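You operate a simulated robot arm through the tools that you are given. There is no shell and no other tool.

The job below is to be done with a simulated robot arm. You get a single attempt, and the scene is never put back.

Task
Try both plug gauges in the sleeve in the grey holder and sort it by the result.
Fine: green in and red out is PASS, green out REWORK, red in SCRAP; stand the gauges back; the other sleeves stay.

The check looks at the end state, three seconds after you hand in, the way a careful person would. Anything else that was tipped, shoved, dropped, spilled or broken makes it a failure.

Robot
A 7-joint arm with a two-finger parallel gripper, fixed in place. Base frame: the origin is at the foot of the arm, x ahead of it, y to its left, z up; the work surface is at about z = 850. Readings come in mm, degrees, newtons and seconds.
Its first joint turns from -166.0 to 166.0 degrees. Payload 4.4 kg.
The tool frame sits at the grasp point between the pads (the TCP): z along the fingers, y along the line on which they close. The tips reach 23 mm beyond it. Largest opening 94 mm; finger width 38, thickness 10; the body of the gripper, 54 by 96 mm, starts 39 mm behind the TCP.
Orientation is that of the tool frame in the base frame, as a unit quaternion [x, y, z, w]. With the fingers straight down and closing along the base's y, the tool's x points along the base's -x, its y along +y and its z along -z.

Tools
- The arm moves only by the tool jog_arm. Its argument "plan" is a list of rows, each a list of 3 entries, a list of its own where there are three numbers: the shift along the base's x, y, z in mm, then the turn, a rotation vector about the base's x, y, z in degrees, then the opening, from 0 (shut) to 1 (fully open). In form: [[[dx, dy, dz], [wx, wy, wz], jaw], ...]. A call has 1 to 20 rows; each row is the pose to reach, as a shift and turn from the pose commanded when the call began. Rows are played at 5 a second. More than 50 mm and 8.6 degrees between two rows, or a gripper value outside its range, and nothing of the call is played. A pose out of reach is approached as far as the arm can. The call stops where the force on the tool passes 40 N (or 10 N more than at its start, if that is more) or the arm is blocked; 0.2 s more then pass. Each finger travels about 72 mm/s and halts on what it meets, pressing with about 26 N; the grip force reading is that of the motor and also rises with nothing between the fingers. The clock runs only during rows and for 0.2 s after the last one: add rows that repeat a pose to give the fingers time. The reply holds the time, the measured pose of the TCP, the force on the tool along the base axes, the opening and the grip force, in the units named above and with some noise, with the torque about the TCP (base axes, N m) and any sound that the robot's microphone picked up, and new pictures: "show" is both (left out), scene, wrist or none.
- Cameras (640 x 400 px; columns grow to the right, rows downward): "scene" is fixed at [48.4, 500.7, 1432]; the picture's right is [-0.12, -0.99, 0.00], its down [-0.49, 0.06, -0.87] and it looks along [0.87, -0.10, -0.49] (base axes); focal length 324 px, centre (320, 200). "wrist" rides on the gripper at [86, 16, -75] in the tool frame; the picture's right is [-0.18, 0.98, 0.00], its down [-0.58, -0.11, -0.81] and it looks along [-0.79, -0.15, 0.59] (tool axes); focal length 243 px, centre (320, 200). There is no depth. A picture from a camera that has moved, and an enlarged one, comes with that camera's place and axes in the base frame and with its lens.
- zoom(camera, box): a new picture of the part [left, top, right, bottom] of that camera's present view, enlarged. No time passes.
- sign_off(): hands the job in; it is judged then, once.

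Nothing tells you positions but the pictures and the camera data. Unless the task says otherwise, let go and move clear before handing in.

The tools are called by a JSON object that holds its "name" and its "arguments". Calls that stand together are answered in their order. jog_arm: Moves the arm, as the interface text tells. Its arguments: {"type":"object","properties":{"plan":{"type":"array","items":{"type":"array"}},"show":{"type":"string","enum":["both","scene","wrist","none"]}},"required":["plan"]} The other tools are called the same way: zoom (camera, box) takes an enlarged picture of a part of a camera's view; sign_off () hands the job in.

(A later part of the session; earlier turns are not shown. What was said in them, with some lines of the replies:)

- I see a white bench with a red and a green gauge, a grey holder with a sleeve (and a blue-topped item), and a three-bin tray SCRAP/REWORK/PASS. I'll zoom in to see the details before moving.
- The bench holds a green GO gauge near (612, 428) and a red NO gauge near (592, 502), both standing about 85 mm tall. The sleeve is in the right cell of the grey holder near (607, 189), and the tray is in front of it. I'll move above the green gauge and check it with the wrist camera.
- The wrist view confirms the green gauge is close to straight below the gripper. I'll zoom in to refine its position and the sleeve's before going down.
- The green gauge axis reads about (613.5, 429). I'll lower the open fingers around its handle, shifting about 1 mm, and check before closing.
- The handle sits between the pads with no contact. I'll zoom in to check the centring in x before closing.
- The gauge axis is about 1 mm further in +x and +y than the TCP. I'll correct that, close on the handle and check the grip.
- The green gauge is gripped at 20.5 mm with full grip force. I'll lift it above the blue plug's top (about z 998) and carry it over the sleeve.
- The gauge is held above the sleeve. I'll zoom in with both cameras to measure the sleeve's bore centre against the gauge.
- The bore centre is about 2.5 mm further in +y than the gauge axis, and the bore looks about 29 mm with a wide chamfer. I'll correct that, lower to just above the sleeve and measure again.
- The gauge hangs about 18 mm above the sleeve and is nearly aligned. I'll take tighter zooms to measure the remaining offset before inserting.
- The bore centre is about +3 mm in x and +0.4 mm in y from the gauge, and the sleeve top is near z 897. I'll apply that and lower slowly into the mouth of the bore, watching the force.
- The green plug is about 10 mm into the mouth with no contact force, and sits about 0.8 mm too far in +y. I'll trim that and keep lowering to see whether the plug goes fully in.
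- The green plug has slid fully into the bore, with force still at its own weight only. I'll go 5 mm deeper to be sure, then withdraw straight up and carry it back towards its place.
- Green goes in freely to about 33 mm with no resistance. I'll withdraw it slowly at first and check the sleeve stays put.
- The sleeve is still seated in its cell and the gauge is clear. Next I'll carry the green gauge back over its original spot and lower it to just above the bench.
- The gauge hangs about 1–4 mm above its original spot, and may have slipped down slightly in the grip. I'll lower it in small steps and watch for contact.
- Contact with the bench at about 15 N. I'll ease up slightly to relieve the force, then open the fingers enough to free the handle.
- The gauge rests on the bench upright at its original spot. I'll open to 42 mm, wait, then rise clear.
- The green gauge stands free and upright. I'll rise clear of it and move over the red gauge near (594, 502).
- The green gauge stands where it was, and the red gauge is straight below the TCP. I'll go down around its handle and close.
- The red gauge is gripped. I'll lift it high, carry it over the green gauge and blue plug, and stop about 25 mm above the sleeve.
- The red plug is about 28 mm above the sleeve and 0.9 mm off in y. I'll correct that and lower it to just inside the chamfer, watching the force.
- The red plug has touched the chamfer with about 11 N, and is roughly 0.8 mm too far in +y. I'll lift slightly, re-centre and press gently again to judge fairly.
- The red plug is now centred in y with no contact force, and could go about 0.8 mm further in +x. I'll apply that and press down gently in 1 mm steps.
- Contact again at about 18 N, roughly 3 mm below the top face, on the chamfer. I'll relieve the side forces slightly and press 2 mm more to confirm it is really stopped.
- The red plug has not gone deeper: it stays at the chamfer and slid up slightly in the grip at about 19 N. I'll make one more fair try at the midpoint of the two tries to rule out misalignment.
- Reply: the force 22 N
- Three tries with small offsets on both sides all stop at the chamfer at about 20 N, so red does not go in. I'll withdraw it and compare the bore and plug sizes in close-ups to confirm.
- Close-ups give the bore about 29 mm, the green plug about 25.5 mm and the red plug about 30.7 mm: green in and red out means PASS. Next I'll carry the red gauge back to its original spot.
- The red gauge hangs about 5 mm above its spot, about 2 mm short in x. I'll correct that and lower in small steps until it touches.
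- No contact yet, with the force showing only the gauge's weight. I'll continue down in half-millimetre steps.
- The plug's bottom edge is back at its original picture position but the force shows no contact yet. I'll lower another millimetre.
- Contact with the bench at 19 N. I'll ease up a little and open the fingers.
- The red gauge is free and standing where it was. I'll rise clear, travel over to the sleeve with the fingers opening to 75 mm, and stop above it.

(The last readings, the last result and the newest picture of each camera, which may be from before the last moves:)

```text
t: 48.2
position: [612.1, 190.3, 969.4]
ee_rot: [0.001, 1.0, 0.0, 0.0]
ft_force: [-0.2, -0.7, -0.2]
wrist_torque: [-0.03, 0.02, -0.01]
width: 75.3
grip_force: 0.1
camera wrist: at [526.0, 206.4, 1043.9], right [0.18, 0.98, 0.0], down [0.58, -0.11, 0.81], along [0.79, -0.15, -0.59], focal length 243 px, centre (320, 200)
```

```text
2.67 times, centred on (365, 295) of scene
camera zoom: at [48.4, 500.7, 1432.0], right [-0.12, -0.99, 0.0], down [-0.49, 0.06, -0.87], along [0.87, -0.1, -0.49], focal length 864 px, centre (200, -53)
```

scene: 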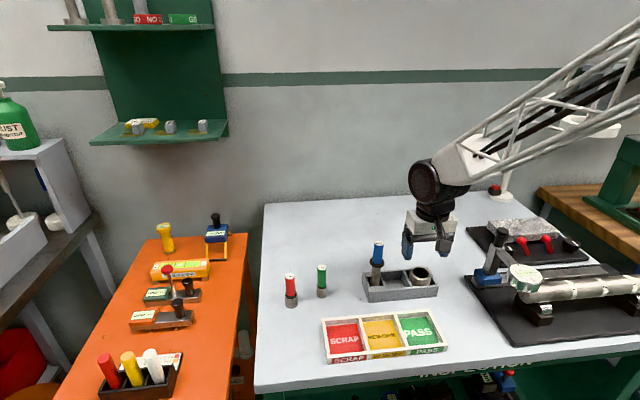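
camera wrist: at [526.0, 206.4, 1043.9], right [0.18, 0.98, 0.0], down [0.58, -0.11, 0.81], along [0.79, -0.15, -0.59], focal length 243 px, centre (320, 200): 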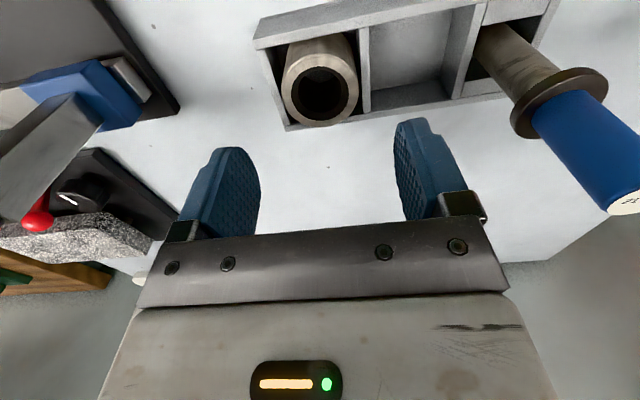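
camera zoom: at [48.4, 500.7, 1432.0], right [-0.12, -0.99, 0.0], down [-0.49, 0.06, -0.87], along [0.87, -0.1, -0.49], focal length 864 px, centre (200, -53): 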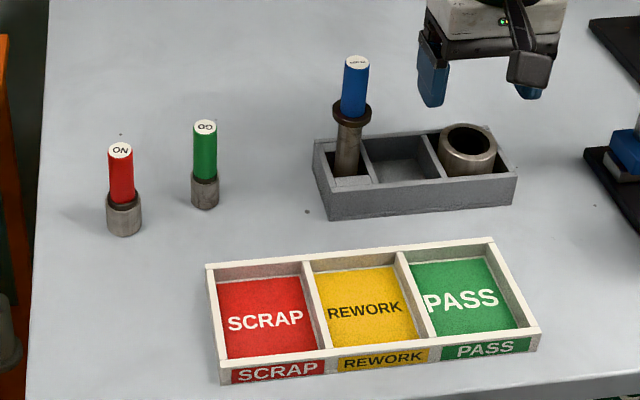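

Both gauges are standing back in place. The sleeve is centred in y under the gripper and about 1.5 mm nearer in x, so I'll correct and lower the open fingers to just above the holder rim.

{"name": "jog_arm", "arguments": {"plan": [[[-1.5, 0, 0], [0, 0, 0], 0.8], [[-1.5, 0, -25], [0, 0, 0], 0.8], [[-1.5, 0, -45], [0, 0, 0], 0.8], [[-1.5, 0, -55], [0, 0, 0], 0.8], [[-1.5, 0, -59], [0, 0, 0], 0.8], [[-1.5, 0, -59], [0, 0, 0], 0.8]]}}

{"name": "zoom", "arguments": {"camera": "wrist", "box": [200, 60, 440, 240]}}

{"name": "zoom", "arguments": {"camera": "scene", "box": [390, 240, 450, 300]}}

```text
t: 49.6
position: [611.0, 189.9, 913.3]
ee_rot: [0.0, 1.0, 0.0, 0.0]
ft_force: [-0.8, -0.7, 0.0]
wrist_torque: [0.0, 0.0, 0.02]
width: 75.3
grip_force: 0.1
camera wrist: at [524.2, 206.7, 985.5], right [0.18, 0.98, 0.0], down [0.58, -0.11, 0.81], along [0.79, -0.15, -0.59], focal length 243 px, centre (320, 200)
```

scene: 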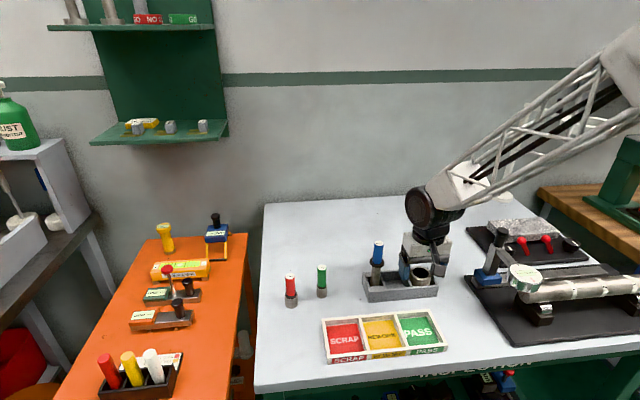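
wrist: 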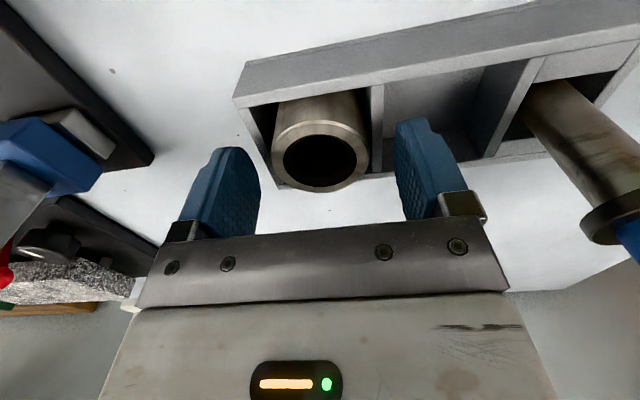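

```text
2.22 times, centred on (320, 150) of wrist
camera zoom: at [524.2, 206.7, 985.5], right [0.18, 0.98, 0.0], down [0.58, -0.11, 0.81], along [0.79, -0.15, -0.59], focal length 539 px, centre (320, 311)
```

zoom: 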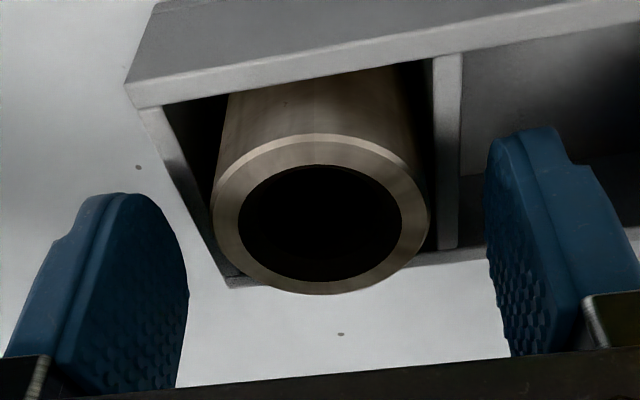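

```text
6.67 times, centred on (420, 270) of scene
camera zoom: at [48.4, 500.7, 1432.0], right [-0.12, -0.99, 0.0], down [-0.49, 0.06, -0.87], along [0.87, -0.1, -0.49], focal length 2159 px, centre (-347, -267)
```

zoom: 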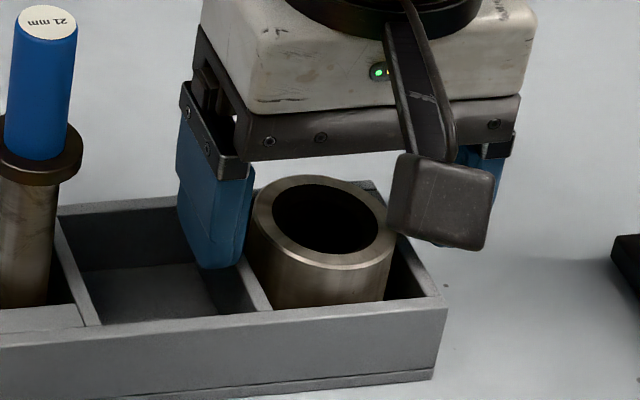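

The fingers straddle the sleeve evenly above the rim. I'll lower 3 mm more and close gently on the sleeve.

{"name": "jog_arm", "arguments": {"plan": [[[0, 0, -1.5], [0, 0, 0], 0.8], [[0, 0, -3], [0, 0, 0], 0.8], [[0, 0, -3], [0, 0, 0], 0.7], [[0, 0, -3], [0, 0, 0], 0.6], [[0, 0, -3], [0, 0, 0], 0.5], [[0, 0, -3], [0, 0, 0], 0.3], [[0, 0, -3], [0, 0, 0], 0.0], [[0, 0, -3], [0, 0, 0], 0.0], [[0, 0, -3], [0, 0, 0], 0.0]]}}

{"name": "zoom", "arguments": {"camera": "wrist", "box": [200, 60, 440, 240]}}

{"name": "zoom", "arguments": {"camera": "scene", "box": [390, 240, 450, 300]}}

```text
t: 51.6
position: [610.2, 190.6, 910.1]
ee_rot: [-0.001, 1.0, 0.0, 0.0]
ft_force: [-1.1, -1.0, 1.3]
wrist_torque: [-0.05, 0.04, 0.02]
width: 49.2
grip_force: 25.8
camera wrist: at [524.3, 207.0, 982.2], right [0.18, 0.98, 0.0], down [0.58, -0.11, 0.81], along [0.79, -0.15, -0.59], focal length 243 px, centre (320, 200)
```

scene: 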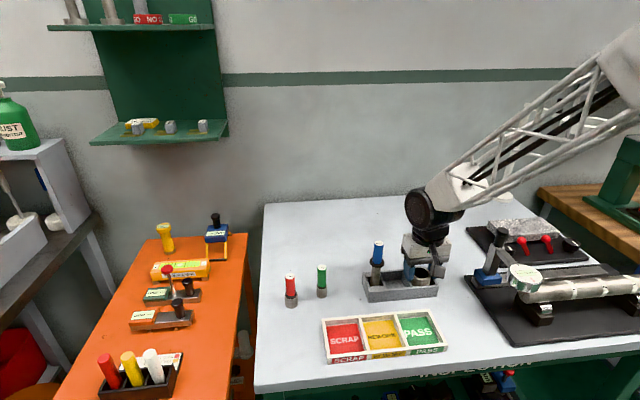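
wrist: 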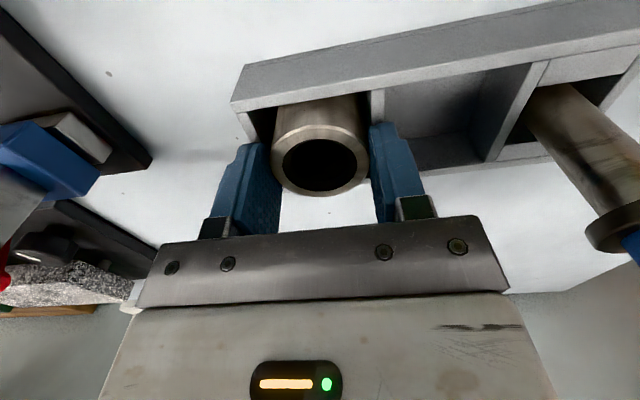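

```text
2.22 times, centred on (320, 150) of wrist
camera zoom: at [524.3, 207.0, 982.2], right [0.18, 0.98, 0.0], down [0.58, -0.11, 0.81], along [0.79, -0.15, -0.59], focal length 539 px, centre (320, 311)
```

zoom: 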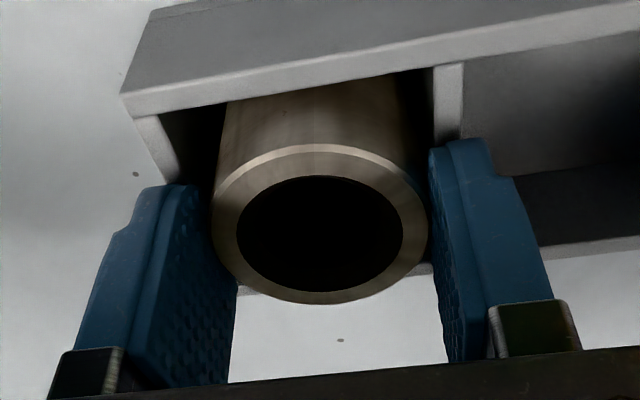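

```text
6.67 times, centred on (420, 270) of scene
camera zoom: at [48.4, 500.7, 1432.0], right [-0.12, -0.99, 0.0], down [-0.49, 0.06, -0.87], along [0.87, -0.1, -0.49], focal length 2159 px, centre (-347, -267)
```

zoom: 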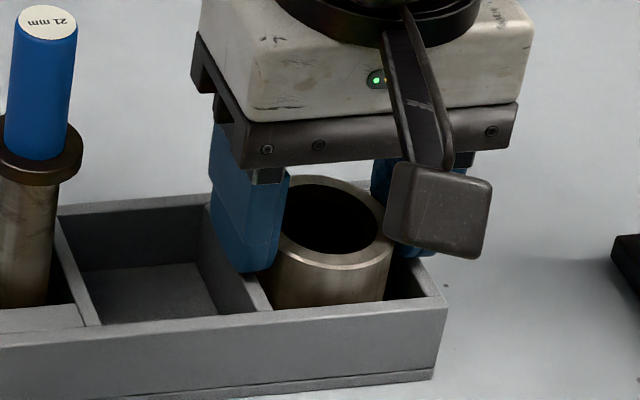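

The sleeve is gripped at 49 mm. I'll lift it slowly by 20 mm first and check it holds.

{"name": "jog_arm", "arguments": {"plan": [[[0, 0, 2], [0, 0, 0], 0], [[0, 0, 5], [0, 0, 0], 0], [[0, 0, 10], [0, 0, 0], 0], [[0, 0, 15], [0, 0, 0], 0], [[0, 0, 20], [0, 0, 0], 0], [[0, 0, 20], [0, 0, 0], 0]]}}

{"name": "zoom", "arguments": {"camera": "scene", "box": [390, 230, 450, 300]}}

{"name": "zoom", "arguments": {"camera": "wrist", "box": [200, 60, 440, 240]}}

```text
t: 53.0
position: [609.2, 190.6, 928.0]
ee_rot: [0.0, 1.0, 0.001, 0.001]
ft_force: [-0.1, -0.4, -3.7]
wrist_torque: [-0.01, 0.01, -0.01]
width: 49.5
grip_force: 25.5
camera wrist: at [523.9, 207.3, 1001.3], right [0.18, 0.98, 0.0], down [0.58, -0.11, 0.81], along [0.79, -0.15, -0.59], focal length 243 px, centre (320, 200)
```

scene: 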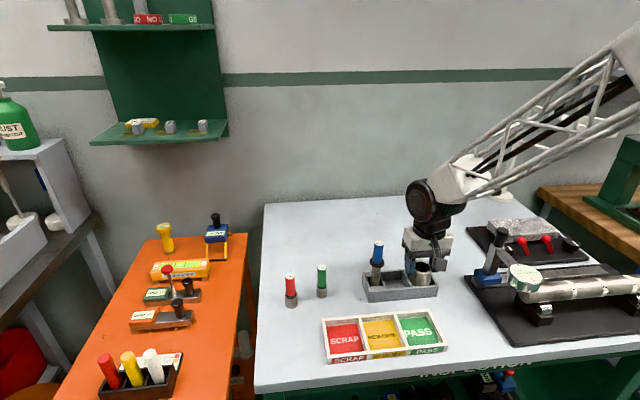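
wrist: 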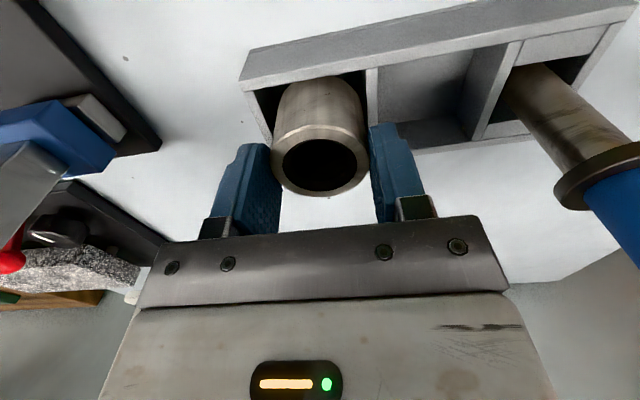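

```text
5.71 times, centred on (420, 265) of scene
camera zoom: at [48.4, 500.7, 1432.0], right [-0.12, -0.99, 0.0], down [-0.49, 0.06, -0.87], along [0.87, -0.1, -0.49], focal length 1850 px, centre (-251, -171)
```

zoom: 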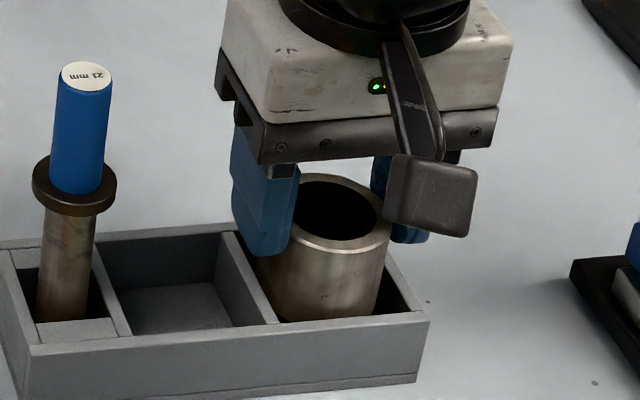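

```text
2.22 times, centred on (320, 150) of wrist
camera zoom: at [523.9, 207.3, 1001.3], right [0.18, 0.98, 0.0], down [0.58, -0.11, 0.81], along [0.79, -0.15, -0.59], focal length 539 px, centre (320, 311)
```

zoom: 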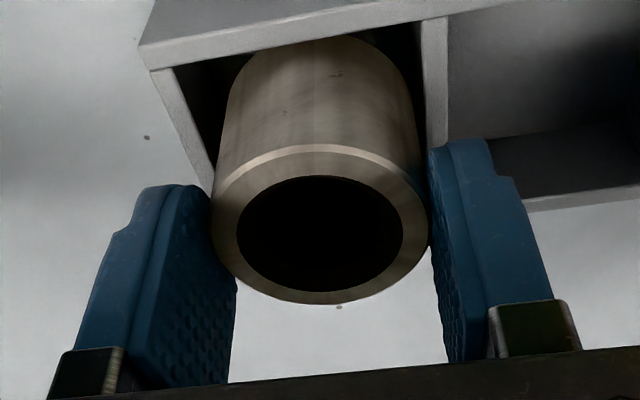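

The sleeve is held with about 3.7 N of weight and no slip. I'll lift it clear of the holder and carry it gently over the PASS bin.

{"name": "jog_arm", "arguments": {"plan": [[[0, 0, 12], [0, 0, 0], 0], [[0, 0, 28], [0, 0, 0], 0], [[0, 0, 45], [0, 0, 0], 0], [[-12, 4, 45], [0, 0, 0], 0], [[-34, 12, 45], [0, 0, 0], 0], [[-58, 20, 45], [0, 0, 0], 0], [[-82, 29, 45], [0, 0, 0], 0], [[-106, 37, 45], [0, 0, 0], 0], [[-124, 44, 45], [0, 0, 0], 0], [[-133, 47, 45], [0, 0, 0], 0], [[-133, 47, 45], [0, 0, 0], 0], [[-133, 47, 45], [0, 0, 0], 0]]}}

{"name": "zoom", "arguments": {"camera": "scene", "box": [310, 230, 470, 370]}}

{"name": "zoom", "arguments": {"camera": "wrist", "box": [160, 0, 480, 240]}}

```text
t: 55.6
position: [478.3, 237.9, 974.0]
ee_rot: [0.001, 1.0, 0.001, 0.0]
ft_force: [-0.1, -0.8, -3.3]
wrist_torque: [0.0, 0.02, -0.03]
width: 48.8
grip_force: 26.0
camera wrist: at [391.3, 254.7, 1046.3], right [0.18, 0.98, 0.0], down [0.58, -0.11, 0.81], along [0.79, -0.15, -0.59], focal length 243 px, centre (320, 200)
```

scene: 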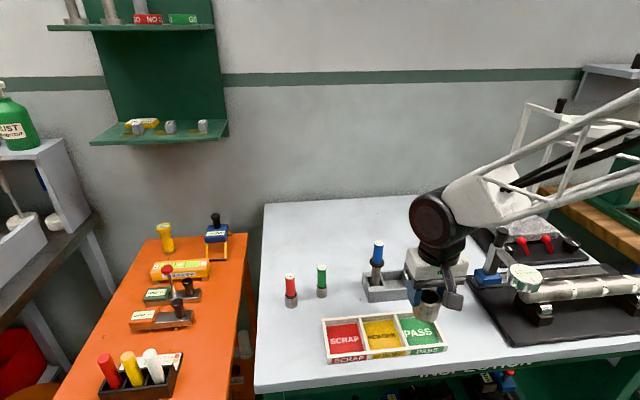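
wrist: 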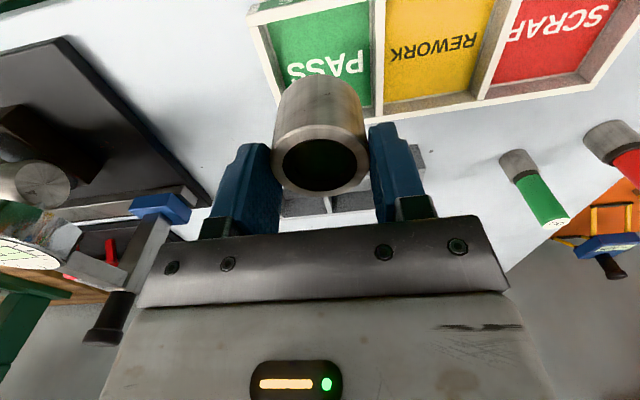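

```text
2.86 times, centred on (390, 300) of scene
camera zoom: at [48.4, 500.7, 1432.0], right [-0.12, -0.99, 0.0], down [-0.49, 0.06, -0.87], along [0.87, -0.1, -0.49], focal length 925 px, centre (120, -86)
```

zoom: 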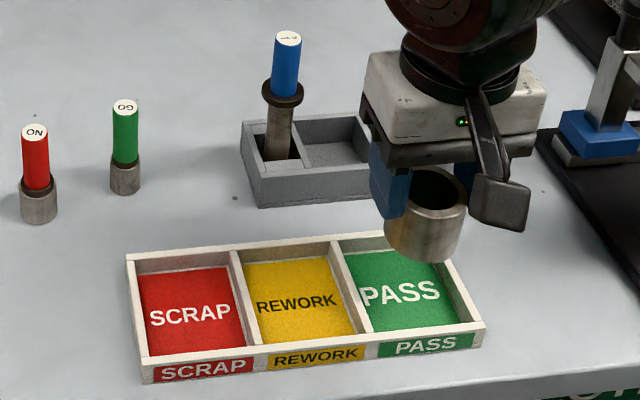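

```text
1.67 times, centred on (320, 120) of wrist
camera zoom: at [391.3, 254.7, 1046.3], right [0.18, 0.98, 0.0], down [0.58, -0.11, 0.81], along [0.79, -0.15, -0.59], focal length 404 px, centre (320, 333)
```

zoom: 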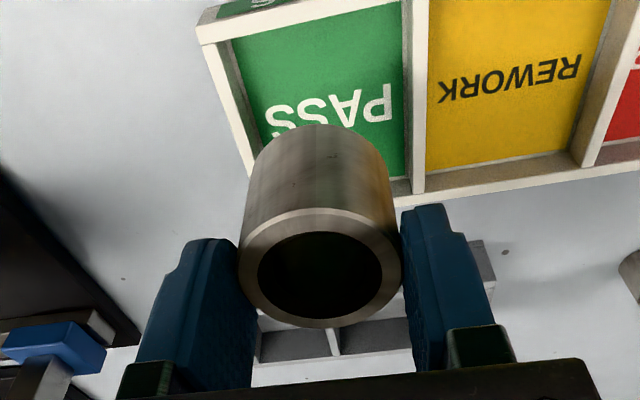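

The sleeve is above the PASS bin, with its bottom near z 921, and should shift about +1.7 mm in x and +2.8 mm in y to centre in the bin. I'll adjust and lower it into the bin, stopping short of the floor.

{"name": "jog_arm", "arguments": {"plan": [[[1.7, 2.8, 0], [0, 0, 0], 0], [[1.7, 2.8, -12], [0, 0, 0], 0], [[1.7, 2.8, -28], [0, 0, 0], 0], [[1.7, 2.8, -42], [0, 0, 0], 0], [[1.7, 2.8, -54], [0, 0, 0], 0], [[1.7, 2.8, -60], [0, 0, 0], 0], [[1.7, 2.8, -60], [0, 0, 0], 0]]}}

{"name": "zoom", "arguments": {"camera": "scene", "box": [370, 260, 470, 370]}}

{"name": "zoom", "arguments": {"camera": "wrist", "box": [200, 40, 440, 240]}}

```text
t: 57.2
position: [479.5, 241.1, 913.9]
ee_rot: [0.0, 1.0, 0.0, 0.0]
ft_force: [0.8, 0.4, -3.7]
wrist_torque: [-0.03, 0.03, 0.02]
width: 49.1
grip_force: 26.0
camera wrist: at [393.8, 257.2, 986.5], right [0.18, 0.98, 0.0], down [0.58, -0.11, 0.81], along [0.79, -0.15, -0.59], focal length 243 px, centre (320, 200)
```

scene: 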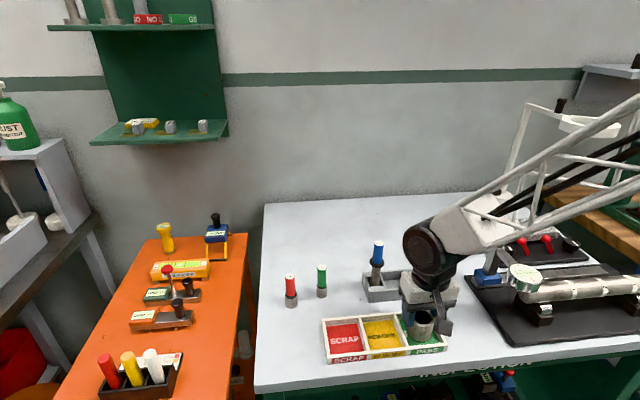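
wrist: 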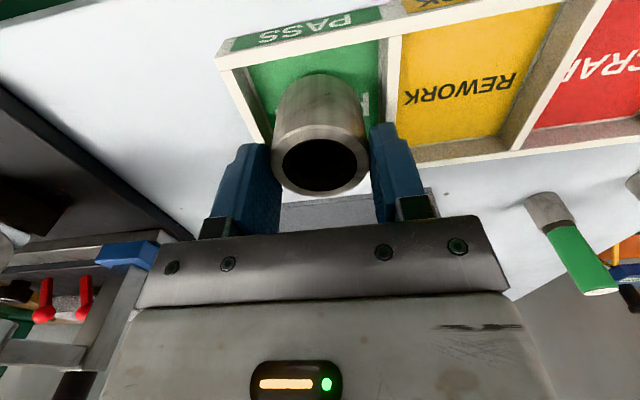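

```text
3.64 times, centred on (420, 315) of scene
camera zoom: at [48.4, 500.7, 1432.0], right [-0.12, -0.99, 0.0], down [-0.49, 0.06, -0.87], along [0.87, -0.1, -0.49], focal length 1178 px, centre (-44, -218)
```

zoom: 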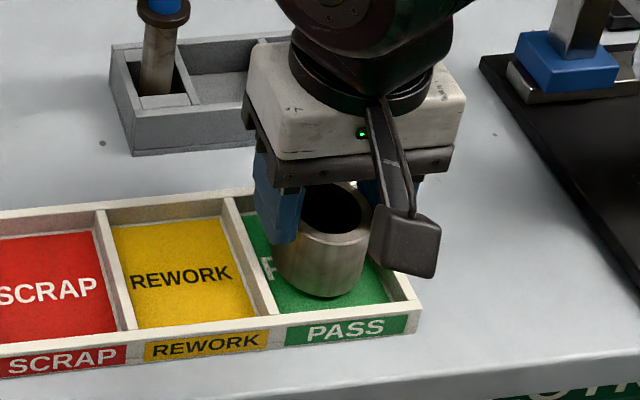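

```text
2.00 times, centred on (320, 140) of wrist
camera zoom: at [393.8, 257.2, 986.5], right [0.18, 0.98, 0.0], down [0.58, -0.11, 0.81], along [0.79, -0.15, -0.59], focal length 485 px, centre (320, 320)
```

zoom: 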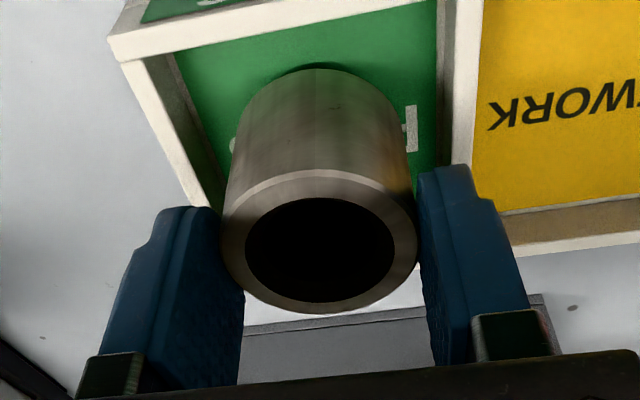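

The sleeve is well inside the PASS bin, a few millimetres above its floor. I'll lower it slowly until it touches.

{"name": "jog_arm", "arguments": {"plan": [[[0, 0, -2], [0, 0, 0], 0], [[0, 0, -3.5], [0, 0, 0], 0], [[0, 0, -4.5], [0, 0, 0], 0], [[0, 0, -4.5], [0, 0, 0], 0]], "show": "none"}}

```text
t: 58.2
position: [479.9, 241.6, 909.0]
ee_rot: [0.0, 1.0, 0.0, 0.001]
ft_force: [-2.7, -5.6, 15.1]
wrist_torque: [-0.17, 0.25, 0.1]
width: 49.2
grip_force: 25.7
```

Contact at about 15 N. I'll ease up slightly and check in the pictures that it is the floor and not a wall.

{"name": "jog_arm", "arguments": {"plan": [[[0, 0, 0.8], [0, 0, 0], 0], [[0, 0, 0.8], [0, 0, 0], 0]]}}

{"name": "zoom", "arguments": {"camera": "scene", "box": [380, 285, 460, 365]}}

{"name": "zoom", "arguments": {"camera": "wrist", "box": [200, 40, 440, 240]}}

```text
t: 58.8
position: [477.9, 240.6, 909.6]
ee_rot: [0.0, 1.0, -0.001, 0.0]
ft_force: [2.2, 1.2, 1.0]
wrist_torque: [0.08, -0.23, 0.0]
width: 49.2
grip_force: 26.3
camera wrist: at [392.5, 257.1, 982.1], right [0.18, 0.98, 0.0], down [0.58, -0.11, 0.81], along [0.79, -0.15, -0.59], focal length 243 px, centre (320, 200)
```

scene: 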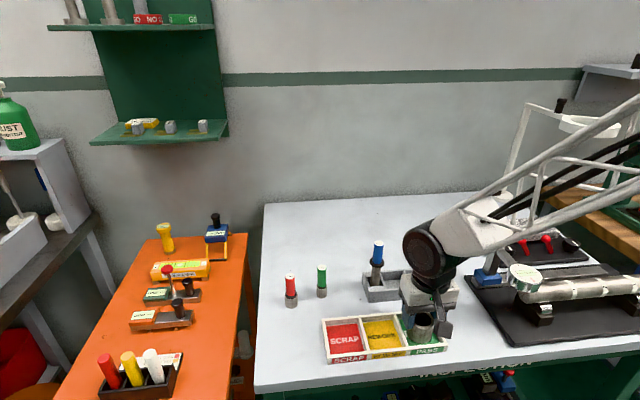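
wrist: 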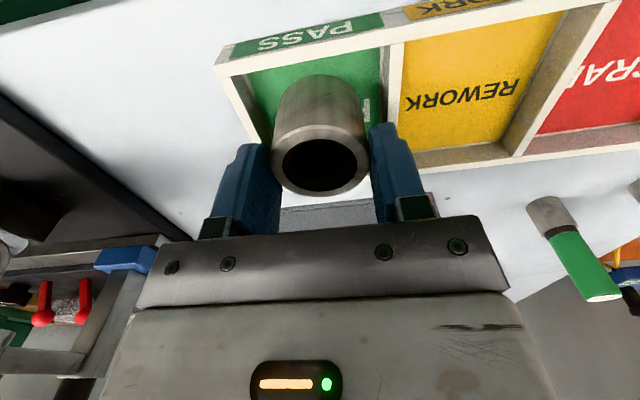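

```text
5.00 times, centred on (420, 325) of scene
camera zoom: at [48.4, 500.7, 1432.0], right [-0.12, -0.99, 0.0], down [-0.49, 0.06, -0.87], along [0.87, -0.1, -0.49], focal length 1619 px, centre (-180, -425)
```

zoom: 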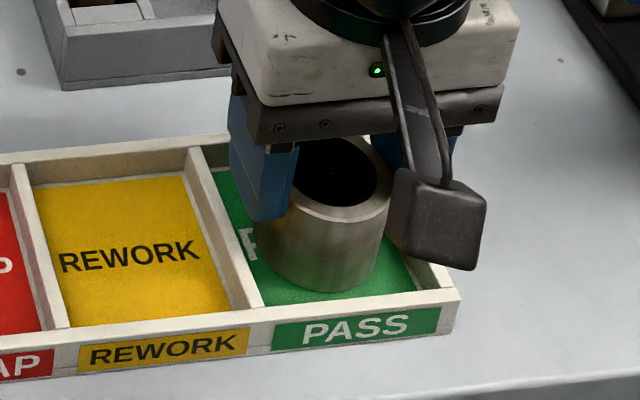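

```text
2.00 times, centred on (320, 140) of wrist
camera zoom: at [392.5, 257.1, 982.1], right [0.18, 0.98, 0.0], down [0.58, -0.11, 0.81], along [0.79, -0.15, -0.59], focal length 485 px, centre (320, 320)
```

zoom: 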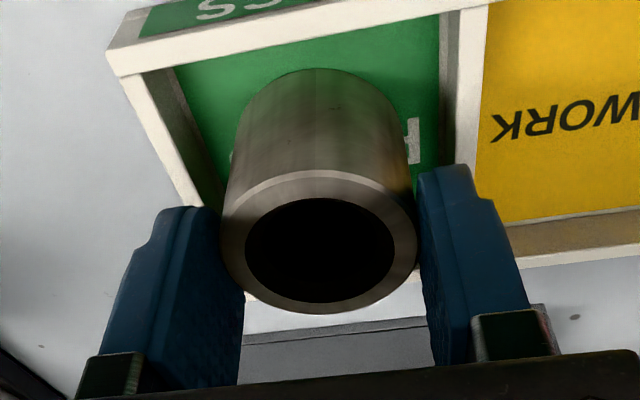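

The sleeve rests on the PASS bin floor, clear of all walls, and the fingertips are above the tray walls. I'll open and then rise straight up.

{"name": "jog_arm", "arguments": {"plan": [[[0, 0, 0], [0, 0, 0], 0.6], [[0, 0, 0], [0, 0, 0], 0.68], [[0, 0, 0], [0, 0, 0], 0.7], [[0, 0, 0], [0, 0, 0], 0.7]]}}

{"name": "zoom", "arguments": {"camera": "wrist", "box": [200, 40, 440, 240]}}

```text
t: 59.8
position: [477.6, 241.2, 909.5]
ee_rot: [0.0, 1.0, 0.0, 0.0]
ft_force: [-0.4, 0.2, 0.2]
wrist_torque: [0.03, 0.01, -0.01]
width: 65.8
grip_force: 0.1
camera wrist: at [392.6, 257.1, 982.3], right [0.18, 0.98, 0.0], down [0.58, -0.11, 0.81], along [0.79, -0.15, -0.59], focal length 243 px, centre (320, 200)
```

scene: 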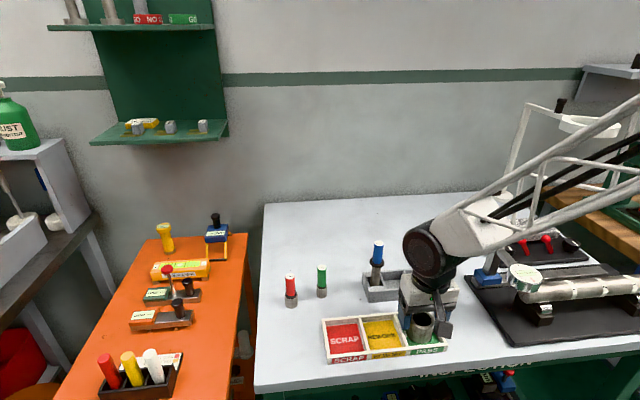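
wrist: 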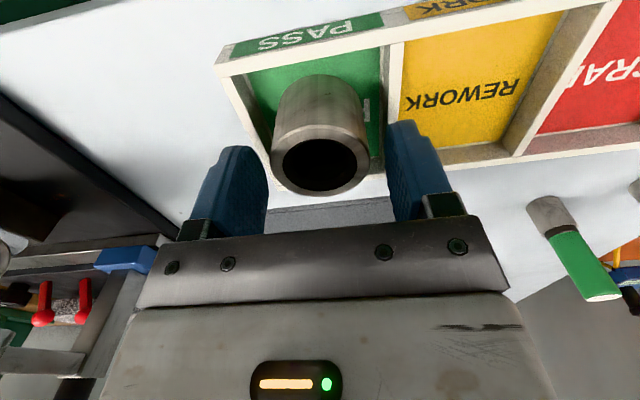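

```text
2.00 times, centred on (320, 140) of wrist
camera zoom: at [392.6, 257.1, 982.3], right [0.18, 0.98, 0.0], down [0.58, -0.11, 0.81], along [0.79, -0.15, -0.59], focal length 485 px, centre (320, 320)
```

zoom: 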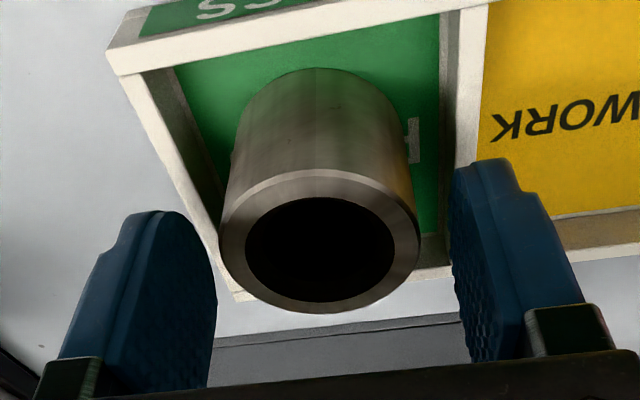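

The sleeve stands free in the PASS bin. I'll rise straight up and move clear, then inspect the whole bench.

{"name": "jog_arm", "arguments": {"plan": [[[0, 0, 15], [0, 0, 0], 0.7], [[0, 0, 45], [0, 0, 0], 0.7], [[0, 0, 85], [0, 0, 0], 0.7], [[0, 0, 125], [0, 0, 0], 0.7], [[0, 0, 165], [0, 0, 0], 0.7], [[20, -20, 195], [0, 0, 0], 0.7], [[50, -50, 215], [0, 0, 0], 0.7], [[80, -75, 225], [0, 0, 0], 0.7], [[110, -90, 235], [0, 0, 0], 0.7], [[110, -90, 235], [0, 0, 0], 0.7]]}}

{"name": "zoom", "arguments": {"camera": "scene", "box": [270, 220, 460, 370]}}

{"name": "zoom", "arguments": {"camera": "scene", "box": [270, 250, 350, 314]}}

```text
t: 62.0
position: [586.5, 149.9, 1143.5]
ee_rot: [0.0, 1.0, 0.0, 0.0]
ft_force: [-0.4, -0.3, 0.5]
wrist_torque: [-0.01, 0.01, 0.01]
width: 65.7
grip_force: 0.0
camera wrist: at [501.5, 166.9, 1217.2], right [0.18, 0.98, 0.0], down [0.58, -0.11, 0.81], along [0.79, -0.15, -0.59], focal length 243 px, centre (320, 200)
```

scene: 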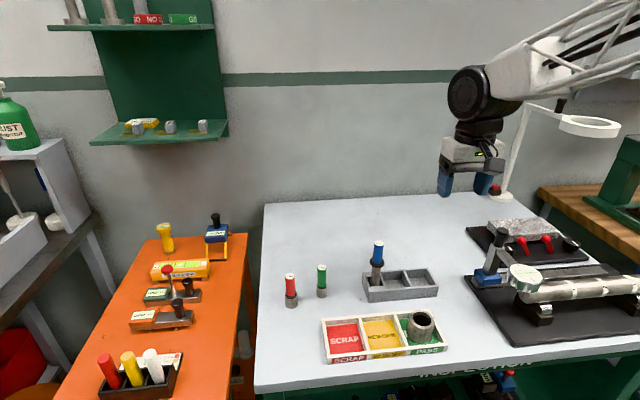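
wrist: 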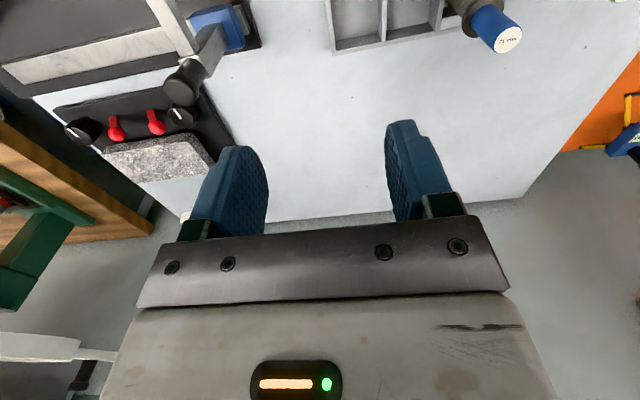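

```text
2.67 times, centred on (365, 295) of scene
camera zoom: at [48.4, 500.7, 1432.0], right [-0.12, -0.99, 0.0], down [-0.49, 0.06, -0.87], along [0.87, -0.1, -0.49], focal length 864 px, centre (200, -53)
```

zoom: 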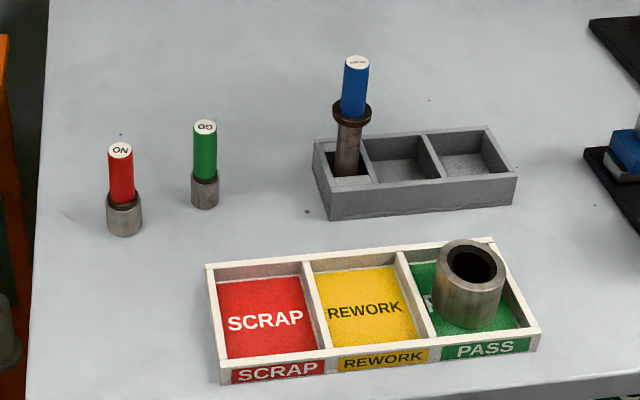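

```text
6.25 times, centred on (310, 282) of scene
camera zoom: at [48.4, 500.7, 1432.0], right [-0.12, -0.99, 0.0], down [-0.49, 0.06, -0.87], along [0.87, -0.1, -0.49], focal length 2024 px, centre (382, -312)
```

zoom: 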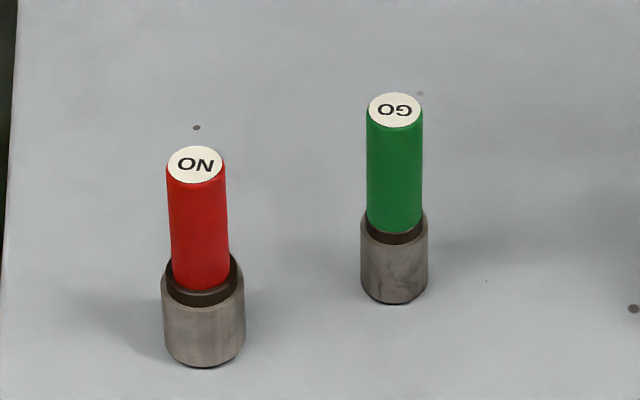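

The sleeve stands in the PASS bin, both gauges stand upright at their original places, and the holder, blue plug and tray are where they were. The arm is clear, so I'm handing in.

{"name": "sign_off", "arguments": {}}

```text
The job is handed in.
```

The sleeve passed and now stands in the PASS bin; the job is handed in.

- **Green gauge:** it slid about 33 mm into the bore with no resistance.
- **Red gauge:** it stopped at the chamfer at about 20 N on all three tries. In the close-ups the bore measures about 29 mm and the red plug about 30.7 mm, so it was stopped by size and not by misalignment.

Both gauges stand upright at their original spots, to within a millimetre or two. In the last pictures the grey holder, the blue 21 mm plug and the tray had not moved. I did not touch any other sleeves. The arm let go and moved clear before I handed in.
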